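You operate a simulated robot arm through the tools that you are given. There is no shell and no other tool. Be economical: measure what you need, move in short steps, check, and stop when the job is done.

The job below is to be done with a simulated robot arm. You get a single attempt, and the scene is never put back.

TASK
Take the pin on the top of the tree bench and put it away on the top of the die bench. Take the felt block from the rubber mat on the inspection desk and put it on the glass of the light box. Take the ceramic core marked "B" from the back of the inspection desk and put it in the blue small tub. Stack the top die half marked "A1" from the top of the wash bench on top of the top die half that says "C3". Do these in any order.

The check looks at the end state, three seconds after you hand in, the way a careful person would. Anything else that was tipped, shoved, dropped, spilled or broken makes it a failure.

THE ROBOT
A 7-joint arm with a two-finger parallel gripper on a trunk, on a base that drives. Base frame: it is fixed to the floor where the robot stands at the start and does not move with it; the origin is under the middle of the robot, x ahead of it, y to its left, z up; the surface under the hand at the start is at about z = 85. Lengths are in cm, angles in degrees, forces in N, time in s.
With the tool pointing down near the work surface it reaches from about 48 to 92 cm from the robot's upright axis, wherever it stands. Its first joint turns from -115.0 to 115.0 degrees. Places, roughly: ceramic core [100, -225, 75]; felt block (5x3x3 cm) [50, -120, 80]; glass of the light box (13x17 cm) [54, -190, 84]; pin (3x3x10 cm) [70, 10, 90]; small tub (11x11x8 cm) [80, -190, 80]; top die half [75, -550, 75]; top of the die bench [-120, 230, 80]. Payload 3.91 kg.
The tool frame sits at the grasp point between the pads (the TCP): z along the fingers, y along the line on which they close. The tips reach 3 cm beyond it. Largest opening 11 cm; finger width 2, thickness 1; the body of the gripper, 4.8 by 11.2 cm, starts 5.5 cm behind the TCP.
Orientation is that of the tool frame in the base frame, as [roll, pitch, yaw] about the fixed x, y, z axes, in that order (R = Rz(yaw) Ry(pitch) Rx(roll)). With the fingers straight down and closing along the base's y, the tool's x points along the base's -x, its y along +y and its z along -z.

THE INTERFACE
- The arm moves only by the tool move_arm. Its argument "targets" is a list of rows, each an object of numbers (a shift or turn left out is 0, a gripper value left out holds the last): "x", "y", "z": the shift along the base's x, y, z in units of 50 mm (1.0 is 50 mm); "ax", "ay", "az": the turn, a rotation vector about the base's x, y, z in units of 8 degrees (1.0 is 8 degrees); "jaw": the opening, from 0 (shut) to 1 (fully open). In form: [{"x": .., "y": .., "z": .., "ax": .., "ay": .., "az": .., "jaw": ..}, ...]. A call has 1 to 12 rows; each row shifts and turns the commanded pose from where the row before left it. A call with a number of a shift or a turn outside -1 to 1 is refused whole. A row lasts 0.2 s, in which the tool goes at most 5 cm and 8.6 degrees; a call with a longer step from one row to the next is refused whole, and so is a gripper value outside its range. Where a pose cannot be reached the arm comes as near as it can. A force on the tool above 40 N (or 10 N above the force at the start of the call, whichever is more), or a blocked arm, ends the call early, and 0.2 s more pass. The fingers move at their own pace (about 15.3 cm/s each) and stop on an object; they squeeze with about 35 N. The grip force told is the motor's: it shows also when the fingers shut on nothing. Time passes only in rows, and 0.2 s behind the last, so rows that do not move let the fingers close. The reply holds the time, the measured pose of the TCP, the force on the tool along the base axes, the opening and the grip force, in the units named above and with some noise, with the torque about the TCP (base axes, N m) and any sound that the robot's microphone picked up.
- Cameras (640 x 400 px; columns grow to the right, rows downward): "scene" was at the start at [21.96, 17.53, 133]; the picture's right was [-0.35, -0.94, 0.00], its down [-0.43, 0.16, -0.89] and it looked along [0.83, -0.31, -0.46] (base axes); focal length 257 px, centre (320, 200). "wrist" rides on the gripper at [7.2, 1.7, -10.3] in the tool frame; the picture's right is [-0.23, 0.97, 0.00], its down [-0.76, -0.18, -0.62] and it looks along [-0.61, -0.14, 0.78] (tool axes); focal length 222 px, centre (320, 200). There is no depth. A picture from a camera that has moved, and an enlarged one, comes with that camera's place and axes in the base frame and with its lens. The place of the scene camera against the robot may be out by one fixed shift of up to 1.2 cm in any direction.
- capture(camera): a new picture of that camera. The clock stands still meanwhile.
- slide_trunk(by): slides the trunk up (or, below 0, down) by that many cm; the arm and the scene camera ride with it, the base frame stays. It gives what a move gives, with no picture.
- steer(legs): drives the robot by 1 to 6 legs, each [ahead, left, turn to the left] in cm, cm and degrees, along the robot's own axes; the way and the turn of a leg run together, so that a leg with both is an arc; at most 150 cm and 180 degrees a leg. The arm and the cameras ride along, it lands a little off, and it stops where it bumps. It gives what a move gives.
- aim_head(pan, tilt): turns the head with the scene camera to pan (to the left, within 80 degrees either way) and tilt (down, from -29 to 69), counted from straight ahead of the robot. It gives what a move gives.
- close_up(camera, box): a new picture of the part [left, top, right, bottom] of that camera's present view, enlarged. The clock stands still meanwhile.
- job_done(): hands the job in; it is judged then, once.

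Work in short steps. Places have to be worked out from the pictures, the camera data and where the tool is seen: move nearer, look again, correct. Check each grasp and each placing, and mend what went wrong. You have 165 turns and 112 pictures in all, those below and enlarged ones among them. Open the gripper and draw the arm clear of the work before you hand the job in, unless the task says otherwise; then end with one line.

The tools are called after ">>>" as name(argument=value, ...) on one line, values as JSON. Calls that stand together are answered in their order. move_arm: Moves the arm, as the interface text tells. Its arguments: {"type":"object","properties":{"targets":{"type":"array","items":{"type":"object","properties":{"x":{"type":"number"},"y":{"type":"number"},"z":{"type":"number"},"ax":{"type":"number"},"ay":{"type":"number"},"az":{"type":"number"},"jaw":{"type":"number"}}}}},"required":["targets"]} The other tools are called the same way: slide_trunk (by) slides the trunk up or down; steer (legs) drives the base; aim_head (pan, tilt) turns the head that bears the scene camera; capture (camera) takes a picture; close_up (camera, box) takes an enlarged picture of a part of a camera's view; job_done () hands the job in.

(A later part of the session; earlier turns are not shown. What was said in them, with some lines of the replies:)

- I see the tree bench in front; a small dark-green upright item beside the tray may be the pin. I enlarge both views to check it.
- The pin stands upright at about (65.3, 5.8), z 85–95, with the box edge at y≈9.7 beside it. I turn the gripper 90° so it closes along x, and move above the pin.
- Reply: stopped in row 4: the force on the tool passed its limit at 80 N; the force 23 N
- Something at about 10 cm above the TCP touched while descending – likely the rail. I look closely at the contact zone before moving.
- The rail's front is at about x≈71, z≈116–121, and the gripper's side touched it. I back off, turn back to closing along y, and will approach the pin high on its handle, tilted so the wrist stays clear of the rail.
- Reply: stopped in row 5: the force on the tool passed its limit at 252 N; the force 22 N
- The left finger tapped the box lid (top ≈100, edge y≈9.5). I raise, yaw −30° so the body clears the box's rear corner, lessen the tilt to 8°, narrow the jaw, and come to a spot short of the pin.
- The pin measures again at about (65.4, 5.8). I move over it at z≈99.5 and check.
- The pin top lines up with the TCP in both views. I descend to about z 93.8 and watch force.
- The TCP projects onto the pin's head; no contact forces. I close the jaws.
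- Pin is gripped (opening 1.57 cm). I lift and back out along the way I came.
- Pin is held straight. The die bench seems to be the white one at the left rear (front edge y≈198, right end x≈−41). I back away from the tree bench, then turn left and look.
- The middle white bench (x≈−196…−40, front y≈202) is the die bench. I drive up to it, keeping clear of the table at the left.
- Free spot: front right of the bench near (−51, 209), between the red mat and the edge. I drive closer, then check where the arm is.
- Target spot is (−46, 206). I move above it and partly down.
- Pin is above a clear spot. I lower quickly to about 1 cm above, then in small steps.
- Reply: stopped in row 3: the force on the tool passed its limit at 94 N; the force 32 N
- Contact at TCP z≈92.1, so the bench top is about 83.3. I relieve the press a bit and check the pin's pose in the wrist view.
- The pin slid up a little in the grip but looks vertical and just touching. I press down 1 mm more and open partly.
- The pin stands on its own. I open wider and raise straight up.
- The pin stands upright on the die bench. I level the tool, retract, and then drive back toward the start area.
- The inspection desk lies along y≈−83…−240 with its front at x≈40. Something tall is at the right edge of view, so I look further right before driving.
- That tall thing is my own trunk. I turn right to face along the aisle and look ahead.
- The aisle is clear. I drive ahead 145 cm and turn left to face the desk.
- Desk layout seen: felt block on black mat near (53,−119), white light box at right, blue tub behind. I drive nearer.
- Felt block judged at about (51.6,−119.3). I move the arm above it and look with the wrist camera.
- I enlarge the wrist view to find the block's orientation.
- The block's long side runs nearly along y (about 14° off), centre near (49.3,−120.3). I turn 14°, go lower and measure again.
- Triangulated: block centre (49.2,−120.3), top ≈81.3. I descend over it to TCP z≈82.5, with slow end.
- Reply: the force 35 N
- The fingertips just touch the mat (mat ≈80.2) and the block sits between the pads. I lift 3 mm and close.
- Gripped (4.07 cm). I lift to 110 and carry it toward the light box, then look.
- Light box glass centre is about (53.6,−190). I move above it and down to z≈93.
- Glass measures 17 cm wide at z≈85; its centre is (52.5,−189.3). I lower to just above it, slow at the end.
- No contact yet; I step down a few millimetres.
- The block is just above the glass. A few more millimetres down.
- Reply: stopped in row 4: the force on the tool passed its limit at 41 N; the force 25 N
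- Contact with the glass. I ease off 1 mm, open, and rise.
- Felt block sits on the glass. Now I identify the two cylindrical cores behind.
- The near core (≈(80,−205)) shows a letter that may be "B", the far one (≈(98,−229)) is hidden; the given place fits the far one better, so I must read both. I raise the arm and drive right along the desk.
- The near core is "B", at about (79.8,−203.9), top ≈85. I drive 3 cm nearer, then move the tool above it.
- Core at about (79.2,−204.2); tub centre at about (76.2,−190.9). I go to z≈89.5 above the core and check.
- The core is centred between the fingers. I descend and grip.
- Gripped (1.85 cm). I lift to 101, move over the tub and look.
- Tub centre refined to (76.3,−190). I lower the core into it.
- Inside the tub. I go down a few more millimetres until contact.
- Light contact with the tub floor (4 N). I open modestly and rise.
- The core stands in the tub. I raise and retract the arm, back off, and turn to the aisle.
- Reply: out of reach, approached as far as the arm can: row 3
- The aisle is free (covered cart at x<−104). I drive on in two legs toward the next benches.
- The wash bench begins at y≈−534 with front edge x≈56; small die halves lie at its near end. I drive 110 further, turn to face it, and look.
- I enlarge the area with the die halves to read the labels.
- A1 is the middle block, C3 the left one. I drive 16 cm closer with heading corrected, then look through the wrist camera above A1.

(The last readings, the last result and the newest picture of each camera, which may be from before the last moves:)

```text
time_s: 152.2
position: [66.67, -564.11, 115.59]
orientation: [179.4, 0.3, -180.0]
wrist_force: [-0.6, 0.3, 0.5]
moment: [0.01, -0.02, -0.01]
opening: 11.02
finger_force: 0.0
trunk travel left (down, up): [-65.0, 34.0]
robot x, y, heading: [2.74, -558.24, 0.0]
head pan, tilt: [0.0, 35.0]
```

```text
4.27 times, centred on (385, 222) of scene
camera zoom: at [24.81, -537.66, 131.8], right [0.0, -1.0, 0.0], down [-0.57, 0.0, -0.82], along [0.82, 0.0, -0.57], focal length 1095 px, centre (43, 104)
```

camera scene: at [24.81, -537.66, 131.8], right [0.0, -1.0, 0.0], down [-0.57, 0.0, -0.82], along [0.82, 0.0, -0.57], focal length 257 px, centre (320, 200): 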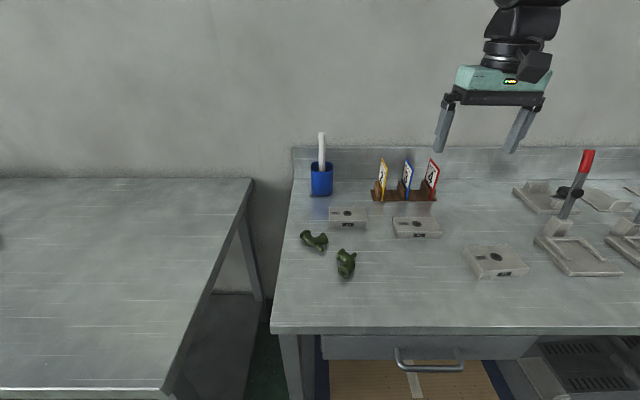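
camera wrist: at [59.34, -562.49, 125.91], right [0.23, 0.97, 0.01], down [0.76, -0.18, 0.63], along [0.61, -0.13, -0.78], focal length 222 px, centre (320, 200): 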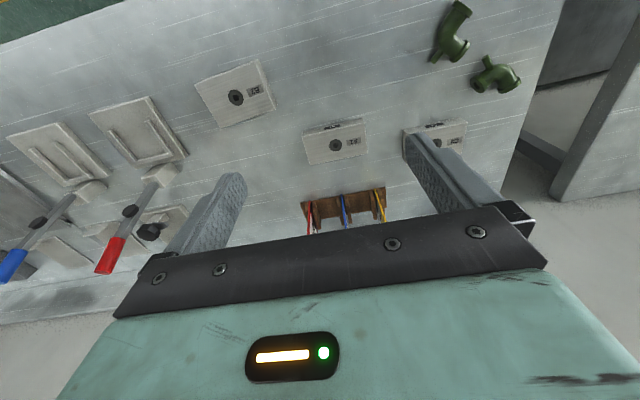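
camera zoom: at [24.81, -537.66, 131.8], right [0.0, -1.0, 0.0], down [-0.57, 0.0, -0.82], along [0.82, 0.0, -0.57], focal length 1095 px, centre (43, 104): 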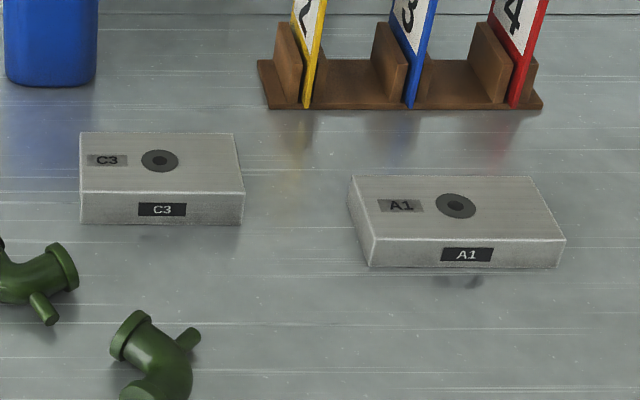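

Triangulated: A1 centre (76.8,−563.2), about 6×10.7×2.2 cm with top z≈88.5, axis-aligned; C3 centre (80.7,−545.4). I turn the tool 90° to close along x across the 6 cm side.

>>> move_arm(targets=[{"az": 1, "jaw": 0.8}, {"az": 1}, {"az": 1}, {"az": 1}, {"az": 1}, {"az": 1}, {"az": 1}, {"az": 1}, {"az": 1}, {"az": 1}, {"az": 1, "x": 0.5}, {"az": 0.25, "x": 0.5}])

>>> move_arm(targets=[{"x": 0.5, "y": 0.1}, {"x": 0.5, "y": 0.08, "z": -0.5}, {"z": -0.8}, {"z": -0.8}, {"z": -0.7}])

>>> capture(camera="wrist")

>>> close_up(camera="scene", box=[310, 150, 510, 275])

```text
time_s: 154.8
position: [71.81, -563.93, 115.8]
orientation: [179.4, 0.3, -89.8]
wrist_force: [0.0, -0.4, 0.6]
moment: [-0.03, -0.04, -0.01]
opening: 8.81
finger_force: 0.1
trunk travel left (down, up): [-65.0, 34.0]
robot x, y, heading: [2.48, -558.41, 0.5]
head pan, tilt: [0.0, 35.0]
```

```text
time_s: 156.0
position: [76.8, -563.15, 101.49]
orientation: [179.6, 0.3, -90.0]
wrist_force: [-0.4, -0.2, 0.3]
moment: [-0.01, -0.05, 0.04]
opening: 8.78
finger_force: 0.1
trunk travel left (down, up): [-65.0, 34.0]
robot x, y, heading: [2.63, -558.13, 0.3]
head pan, tilt: [0.0, 35.0]
```

```text
39 pictures are left
camera wrist: at [75.06, -570.46, 111.74], right [-0.97, 0.23, 0.01], down [0.18, 0.76, 0.63], along [0.13, 0.61, -0.78], focal length 222 px, centre (320, 200)
```

wrist: 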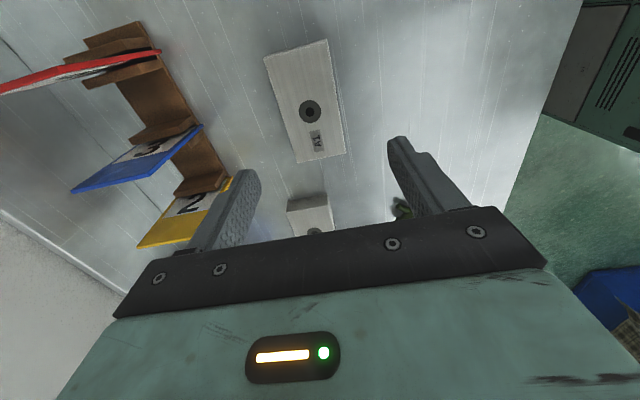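

```text
3.20 times, centred on (410, 212) of scene
camera zoom: at [24.82, -537.69, 131.81], right [0.0, -1.0, 0.0], down [-0.57, 0.0, -0.82], along [0.82, 0.0, -0.57], focal length 821 px, centre (32, 160)
```

zoom: 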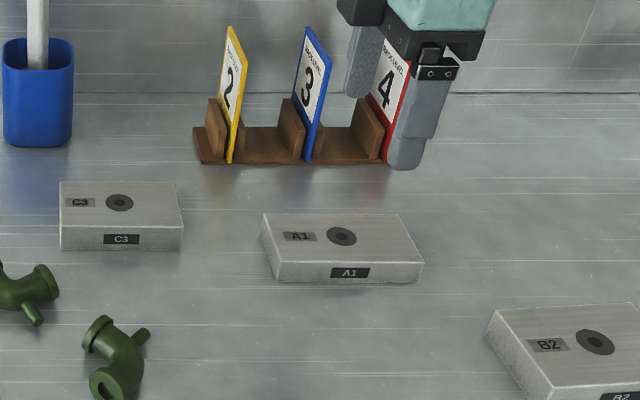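

A1 is well centred (≈(77.1,−563.4)). I descend toward it, slow at the end.

>>> move_arm(targets=[{"x": 0.06, "y": -0.04, "z": -0.7}, {"z": -0.7}, {"z": -0.5}, {"z": -0.2}, {}])

>>> capture(camera="wrist")

>>> close_up(camera="scene", box=[310, 150, 510, 275])

```text
time_s: 157.2
position: [76.92, -563.27, 91.11]
orientation: [179.3, 0.3, -90.0]
wrist_force: [0.1, 0.5, 0.3]
moment: [-0.02, -0.02, 0.02]
opening: 8.79
finger_force: 0.0
trunk travel left (down, up): [-65.0, 34.0]
robot x, y, heading: [3.11, -558.41, 0.3]
head pan, tilt: [0.0, 35.0]
```

```text
37 pictures are left
camera wrist: at [75.35, -570.52, 101.36], right [-0.97, 0.23, 0.01], down [0.18, 0.76, 0.63], along [0.13, 0.61, -0.78], focal length 222 px, centre (320, 200)
```

wrist: 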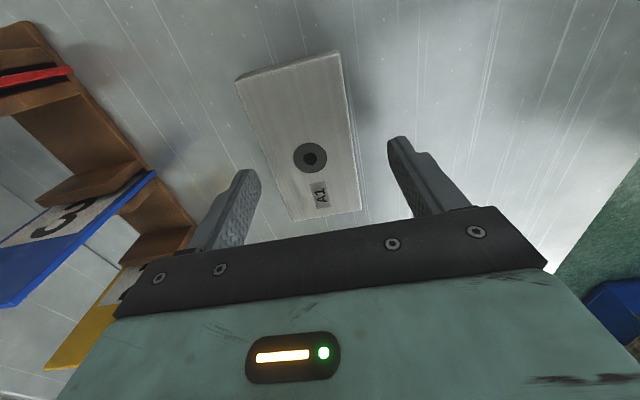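

```text
3.20 times, centred on (410, 212) of scene
camera zoom: at [24.85, -537.69, 131.8], right [0.0, -1.0, 0.0], down [-0.57, 0.0, -0.82], along [0.82, 0.0, -0.57], focal length 821 px, centre (32, 160)
```

zoom: 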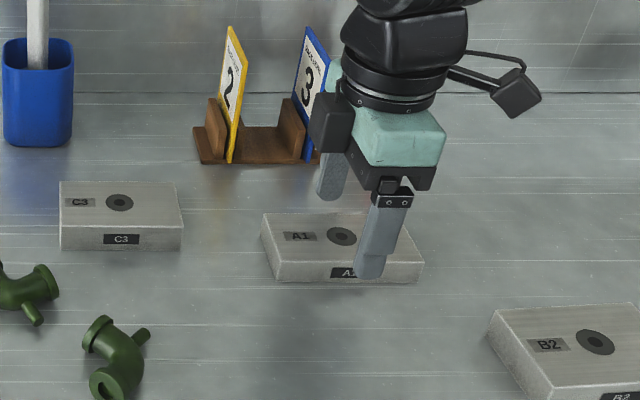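

Aligned in both views. I lower in small steps until the tips are close to the bench.

>>> move_arm(targets=[{"x": 0.04, "z": -0.1}, {"z": -0.1}, {}])

>>> move_arm(targets=[{"z": -0.05}, {"z": -0.05}, {}])

>>> close_up(camera="scene", box=[370, 180, 470, 243])

```text
time_s: 158.0
position: [77.26, -563.26, 90.16]
orientation: [179.4, 0.3, -90.0]
wrist_force: [-0.3, -0.8, -0.1]
moment: [-0.02, -0.06, 0.0]
opening: 8.78
finger_force: 0.1
trunk travel left (down, up): [-65.0, 34.0]
robot x, y, heading: [2.3, -558.5, 0.2]
head pan, tilt: [0.0, 35.0]
```

```text
time_s: 158.8
position: [77.14, -563.4, 89.66]
orientation: [179.4, 0.3, -90.1]
wrist_force: [0.4, 0.7, -0.2]
moment: [0.0, 0.03, 0.0]
opening: 8.81
finger_force: 0.0
trunk travel left (down, up): [-65.0, 34.0]
robot x, y, heading: [2.87, -558.48, 0.2]
head pan, tilt: [0.0, 35.0]
```

```text
6.35 times, centred on (420, 212) of scene
camera zoom: at [24.85, -537.69, 131.8], right [0.0, -1.0, 0.0], down [-0.57, 0.0, -0.82], along [0.82, 0.0, -0.57], focal length 1629 px, centre (-315, 127)
```

zoom: 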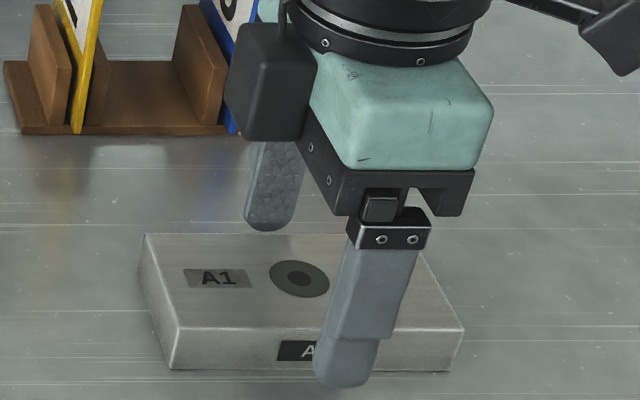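

No contact yet; tips are about 1 cm below the die's top. I go another 6 mm lower, then close.

>>> move_arm(targets=[{"z": -0.06}, {"z": -0.06}, {}])

```text
time_s: 159.6
position: [77.25, -563.26, 88.96]
orientation: [179.4, 0.3, -90.0]
wrist_force: [-0.6, 0.1, 0.4]
moment: [0.02, 0.01, 0.01]
opening: 8.8
finger_force: 0.1
trunk travel left (down, up): [-65.0, 34.0]
robot x, y, heading: [2.96, -558.33, 0.2]
head pan, tilt: [0.0, 35.0]
```

>>> move_arm(targets=[{"jaw": 0.0}, {}, {}, {}, {}])

>>> close_up(camera="scene", box=[370, 180, 470, 243])

>>> capture(camera="wrist")

```text
time_s: 160.8
position: [77.19, -563.26, 88.94]
orientation: [179.4, 0.3, -89.9]
wrist_force: [2.3, 0.5, 3.9]
moment: [0.34, -0.06, -0.11]
opening: 6.2
finger_force: 35.3
trunk travel left (down, up): [-65.0, 34.0]
robot x, y, heading: [2.76, -558.2, 0.0]
head pan, tilt: [0.0, 35.0]
```

```text
6.35 times, centred on (420, 212) of scene
camera zoom: at [24.85, -537.69, 131.8], right [0.0, -1.0, 0.0], down [-0.57, 0.0, -0.82], along [0.82, 0.0, -0.57], focal length 1629 px, centre (-315, 127)
```

zoom: 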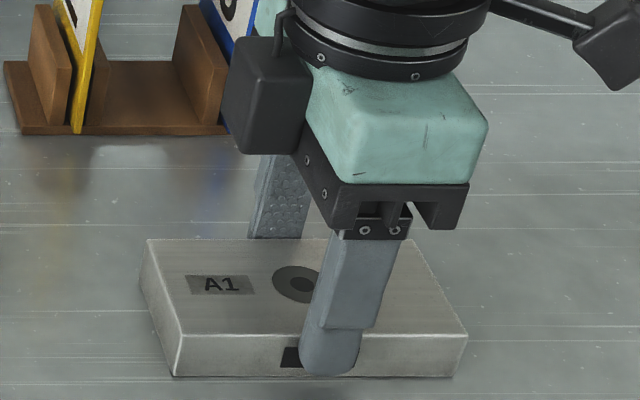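

```text
33 pictures are left
camera wrist: at [75.64, -570.57, 99.26], right [-0.97, 0.23, 0.01], down [0.18, 0.76, 0.63], along [0.13, 0.61, -0.78], focal length 222 px, centre (320, 200)
```

wrist: 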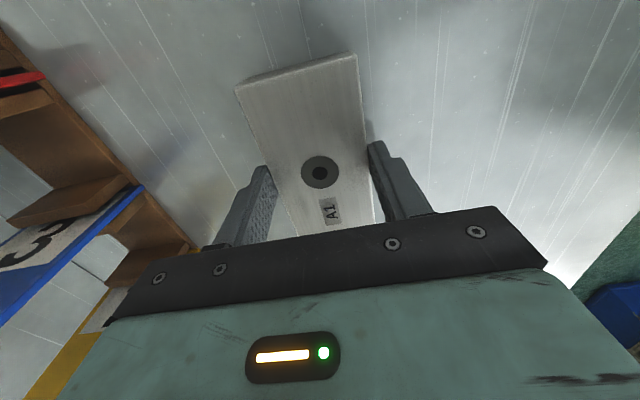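

Gripped at 6.2 cm. I lift slowly and check whether it hangs level.

>>> move_arm(targets=[{"z": 0.1}, {"z": 0.2}, {"z": 0.4}, {"z": 0.5}, {}])

>>> close_up(camera="scene", box=[310, 150, 510, 275])

>>> capture(camera="wrist")

```text
time_s: 162.0
position: [77.23, -563.37, 94.94]
orientation: [179.5, 0.3, -90.0]
wrist_force: [0.2, -0.4, -2.4]
moment: [0.0, -0.01, 0.0]
opening: 6.19
finger_force: 35.0
trunk travel left (down, up): [-65.0, 34.0]
robot x, y, heading: [2.67, -558.24, 0.3]
head pan, tilt: [0.0, 35.0]
```

```text
3.20 times, centred on (410, 212) of scene
camera zoom: at [24.86, -537.69, 131.79], right [0.0, -1.0, 0.0], down [-0.57, 0.0, -0.82], along [0.82, 0.0, -0.57], focal length 821 px, centre (32, 160)
```

zoom: 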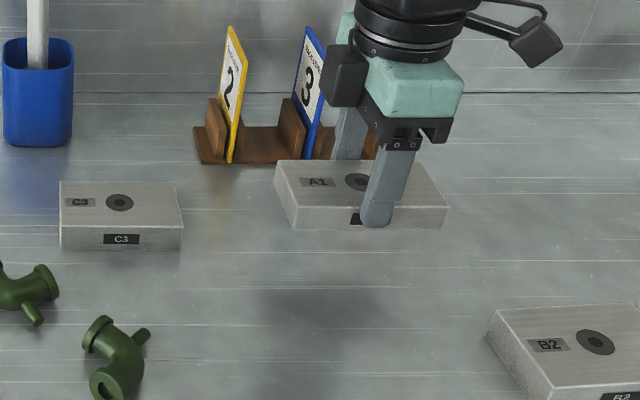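

```text
31 pictures are left
camera wrist: at [75.56, -570.65, 105.19], right [-0.97, 0.23, 0.01], down [0.18, 0.76, 0.62], along [0.13, 0.61, -0.78], focal length 222 px, centre (320, 200)
```

wrist: 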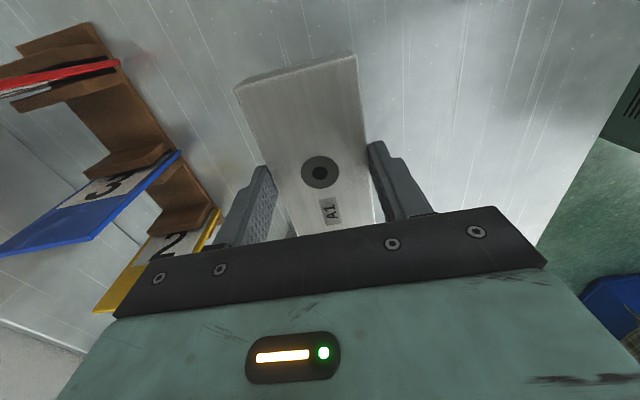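

It hangs level (≈2.4 N). I raise a bit and carry it over C3, staying high.

>>> move_arm(targets=[{"z": 0.9}, {"x": 0.22, "y": 0.7}, {"x": 0.22, "y": 0.7}, {"x": 0.22, "y": 0.7}, {"x": 0.22, "y": 0.7}, {"y": 0.76}, {}])

>>> close_up(camera="scene", box=[290, 150, 450, 250])

>>> capture(camera="wrist")

```text
time_s: 163.6
position: [81.45, -545.45, 99.57]
orientation: [179.4, 0.3, -90.0]
wrist_force: [-0.4, -0.4, -3.2]
moment: [0.01, 0.0, 0.0]
opening: 6.19
finger_force: 35.2
trunk travel left (down, up): [-65.0, 34.0]
robot x, y, heading: [2.79, -558.63, 0.4]
head pan, tilt: [0.0, 35.0]
```

```text
4.00 times, centred on (370, 200) of scene
camera zoom: at [24.86, -537.69, 131.8], right [0.0, -1.0, 0.0], down [-0.57, 0.0, -0.82], along [0.82, 0.0, -0.57], focal length 1026 px, centre (120, 200)
```

zoom: 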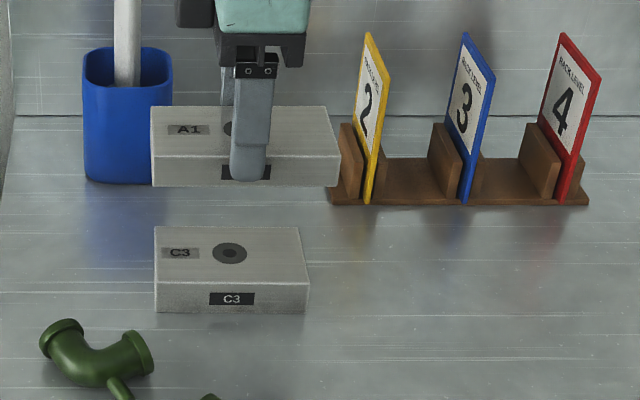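

```text
29 pictures are left
camera wrist: at [79.74, -552.73, 109.75], right [-0.97, 0.23, 0.01], down [0.18, 0.76, 0.62], along [0.13, 0.61, -0.78], focal length 222 px, centre (320, 200)
```

wrist: 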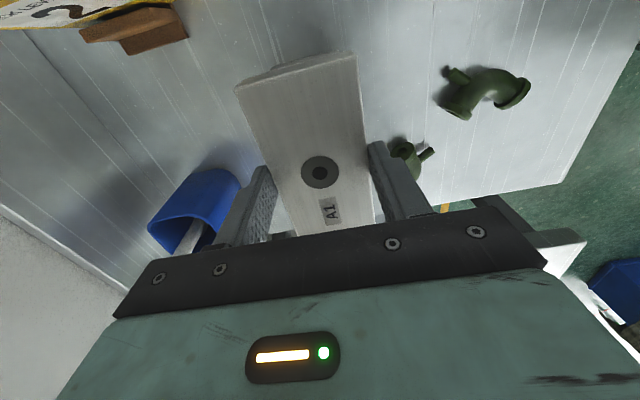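

A1 is slightly offset from C3 (estimated C3 centre (81.85,−545.1)). I shift +0.4, +0.3 and lower to about 1 cm above C3 for a closer comparison.

>>> move_arm(targets=[{"x": 0.08, "y": 0.06, "z": -0.5}, {"z": -0.5}, {"z": -0.4}, {}])

>>> close_up(camera="scene", box=[310, 180, 410, 243])

>>> capture(camera="wrist")

```text
time_s: 164.6
position: [82.01, -545.37, 92.53]
orientation: [179.4, 0.3, -90.0]
wrist_force: [0.4, 1.4, -2.2]
moment: [-0.01, 0.03, -0.01]
opening: 6.18
finger_force: 35.2
trunk travel left (down, up): [-65.0, 34.0]
robot x, y, heading: [2.31, -558.73, 0.2]
head pan, tilt: [0.0, 35.0]
```

```text
6.35 times, centred on (360, 212) of scene
camera zoom: at [24.86, -537.68, 131.8], right [0.0, -1.0, 0.0], down [-0.57, 0.0, -0.82], along [0.82, 0.0, -0.57], focal length 1629 px, centre (66, 127)
```

zoom: 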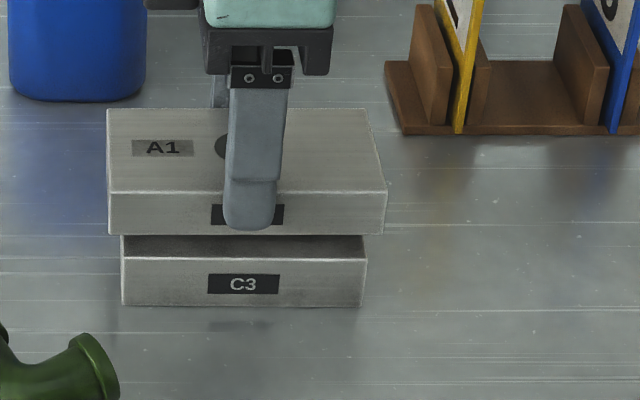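

```text
27 pictures are left
camera wrist: at [80.42, -552.52, 102.76], right [-0.97, 0.23, 0.01], down [0.18, 0.76, 0.63], along [0.13, 0.61, -0.78], focal length 222 px, centre (320, 200)
```

wrist: 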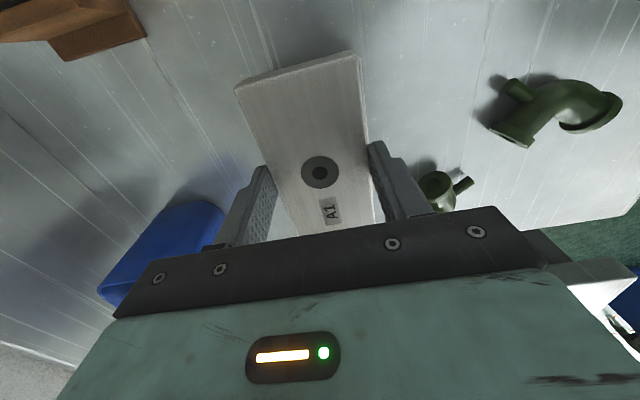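

A1 and C3 are aligned within a couple of millimetres, with about a 1.2 cm gap. I lower in small steps.

>>> move_arm(targets=[{"z": -0.1}, {"z": -0.06}, {"z": -0.03}, {}])

```text
time_s: 165.6
position: [82.0, -545.25, 91.66]
orientation: [179.6, 0.2, -90.0]
wrist_force: [-1.2, -1.9, 7.7]
moment: [0.35, 0.19, 0.1]
opening: 6.21
finger_force: 34.9
trunk travel left (down, up): [-65.0, 34.0]
robot x, y, heading: [2.91, -558.25, 0.3]
head pan, tilt: [0.0, 35.0]
```

Contact (about 10 N change). I check the seating before releasing.

>>> close_up(camera="scene", box=[310, 180, 410, 243])

```text
6.35 times, centred on (360, 212) of scene
camera zoom: at [24.82, -537.71, 131.82], right [0.0, -1.0, 0.0], down [-0.57, 0.0, -0.82], along [0.82, 0.0, -0.57], focal length 1629 px, centre (66, 127)
```

zoom: 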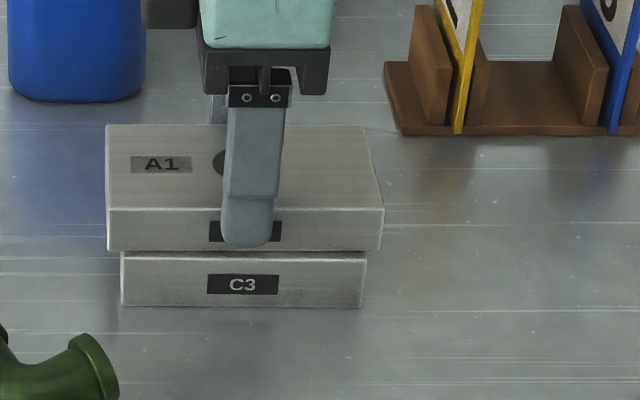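

Seated on C3 with the edges aligned. I press 1 mm more, then open slowly.

>>> move_arm(targets=[{"z": -0.02}, {}])

>>> move_arm(targets=[{"jaw": 0.7}, {}, {}])

>>> close_up(camera="scene", box=[310, 180, 410, 243])

```text
time_s: 166.2
position: [82.01, -545.27, 91.78]
orientation: [179.6, 0.3, -90.0]
wrist_force: [-2.6, -2.9, 20.1]
moment: [-0.25, 0.41, -0.09]
opening: 6.16
finger_force: 34.7
trunk travel left (down, up): [-65.0, 34.0]
robot x, y, heading: [2.83, -558.35, 0.2]
head pan, tilt: [0.0, 35.0]
```

```text
time_s: 167.0
position: [82.06, -545.17, 91.49]
orientation: [179.4, 0.3, -90.0]
wrist_force: [0.2, -0.3, 0.0]
moment: [0.03, 0.04, 0.0]
opening: 7.68
finger_force: 0.1
trunk travel left (down, up): [-65.0, 34.0]
robot x, y, heading: [2.86, -558.57, 0.3]
head pan, tilt: [0.0, 35.0]
```

```text
6.35 times, centred on (360, 212) of scene
camera zoom: at [24.85, -537.68, 131.8], right [0.0, -1.0, 0.0], down [-0.57, 0.0, -0.82], along [0.82, 0.0, -0.57], focal length 1629 px, centre (66, 127)
```

zoom: 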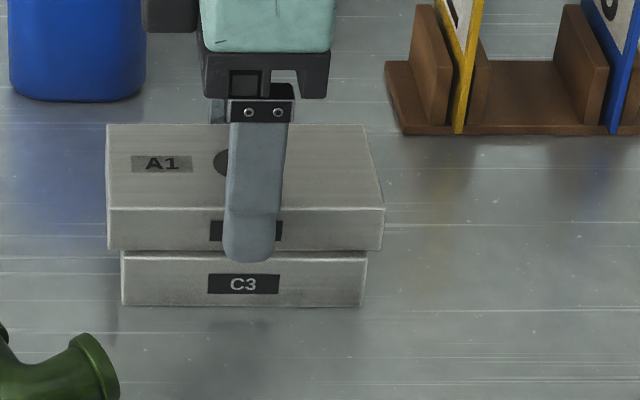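

Released and stable. I raise straight up and retract.

>>> move_arm(targets=[{"z": 0.3}, {"z": 0.6}, {"z": 0.9}, {"z": 0.9}, {"z": 0.9}, {"z": 0.9}, {"x": -0.8}, {"x": -0.8}, {"x": -0.8}, {"x": -0.8}, {"x": -0.8}])

>>> close_up(camera="scene", box=[280, 150, 480, 275])

>>> capture(camera="wrist")

```text
time_s: 169.4
position: [62.0, -545.39, 113.69]
orientation: [179.5, 0.2, -90.0]
wrist_force: [1.0, 0.6, -0.5]
moment: [0.01, 0.02, 0.01]
opening: 7.7
finger_force: 0.1
trunk travel left (down, up): [-65.0, 34.0]
robot x, y, heading: [2.6, -558.93, 0.3]
head pan, tilt: [0.0, 35.0]
```

```text
3.20 times, centred on (380, 212) of scene
camera zoom: at [24.9, -537.68, 131.79], right [0.0, -1.0, 0.0], down [-0.57, 0.0, -0.82], along [0.82, 0.0, -0.57], focal length 821 px, centre (128, 160)
```

zoom: 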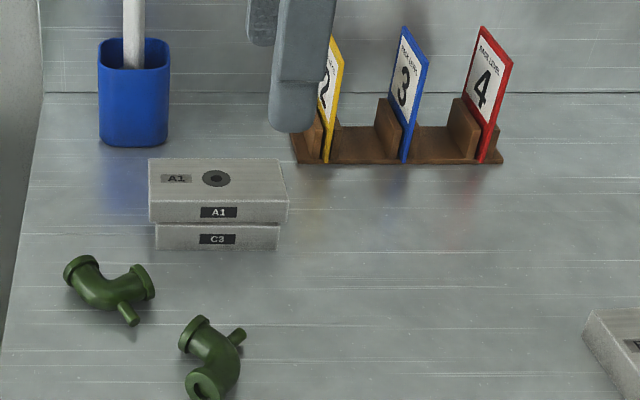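

```text
23 pictures are left
camera wrist: at [60.37, -552.54, 124.05], right [-0.97, 0.23, 0.01], down [0.18, 0.76, 0.63], along [0.13, 0.61, -0.78], focal length 222 px, centre (320, 200)
```

wrist: 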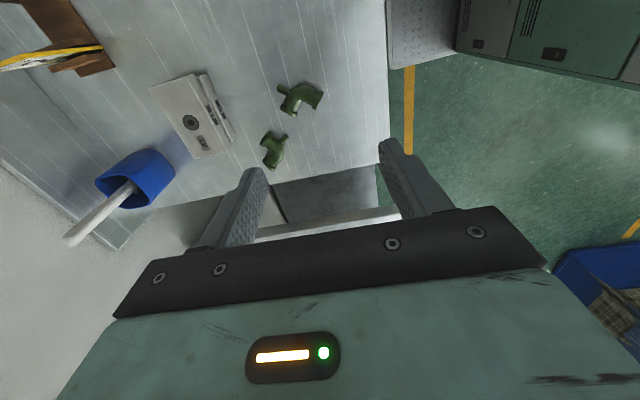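

The stack is aligned and stable, and the tool is clear. I back the robot away and hand in.

>>> steer(legs=[[-30, 0, 0]])

>>> job_done()

```text
time_s: 171.5
position: [31.75, -545.42, 113.89]
orientation: [179.4, 0.3, -90.1]
wrist_force: [0.4, -0.5, -1.1]
moment: [0.0, -0.01, 0.01]
opening: 7.72
finger_force: 0.1
trunk travel left (down, up): [-65.0, 34.0]
robot x, y, heading: [-27.76, -558.68, 0.2]
head pan, tilt: [0.0, 35.0]
```

```text
The job is handed in.
```

All four placings are done and the job is handed in: pin upright on the die bench, felt block on the light box glass, core "B" in the blue tub, A1 on C3; while fetching the pin I bumped the tree bench rail (80 N) and the lid of the box beside the pin (252 N), and neither looked moved in the pictures afterward.
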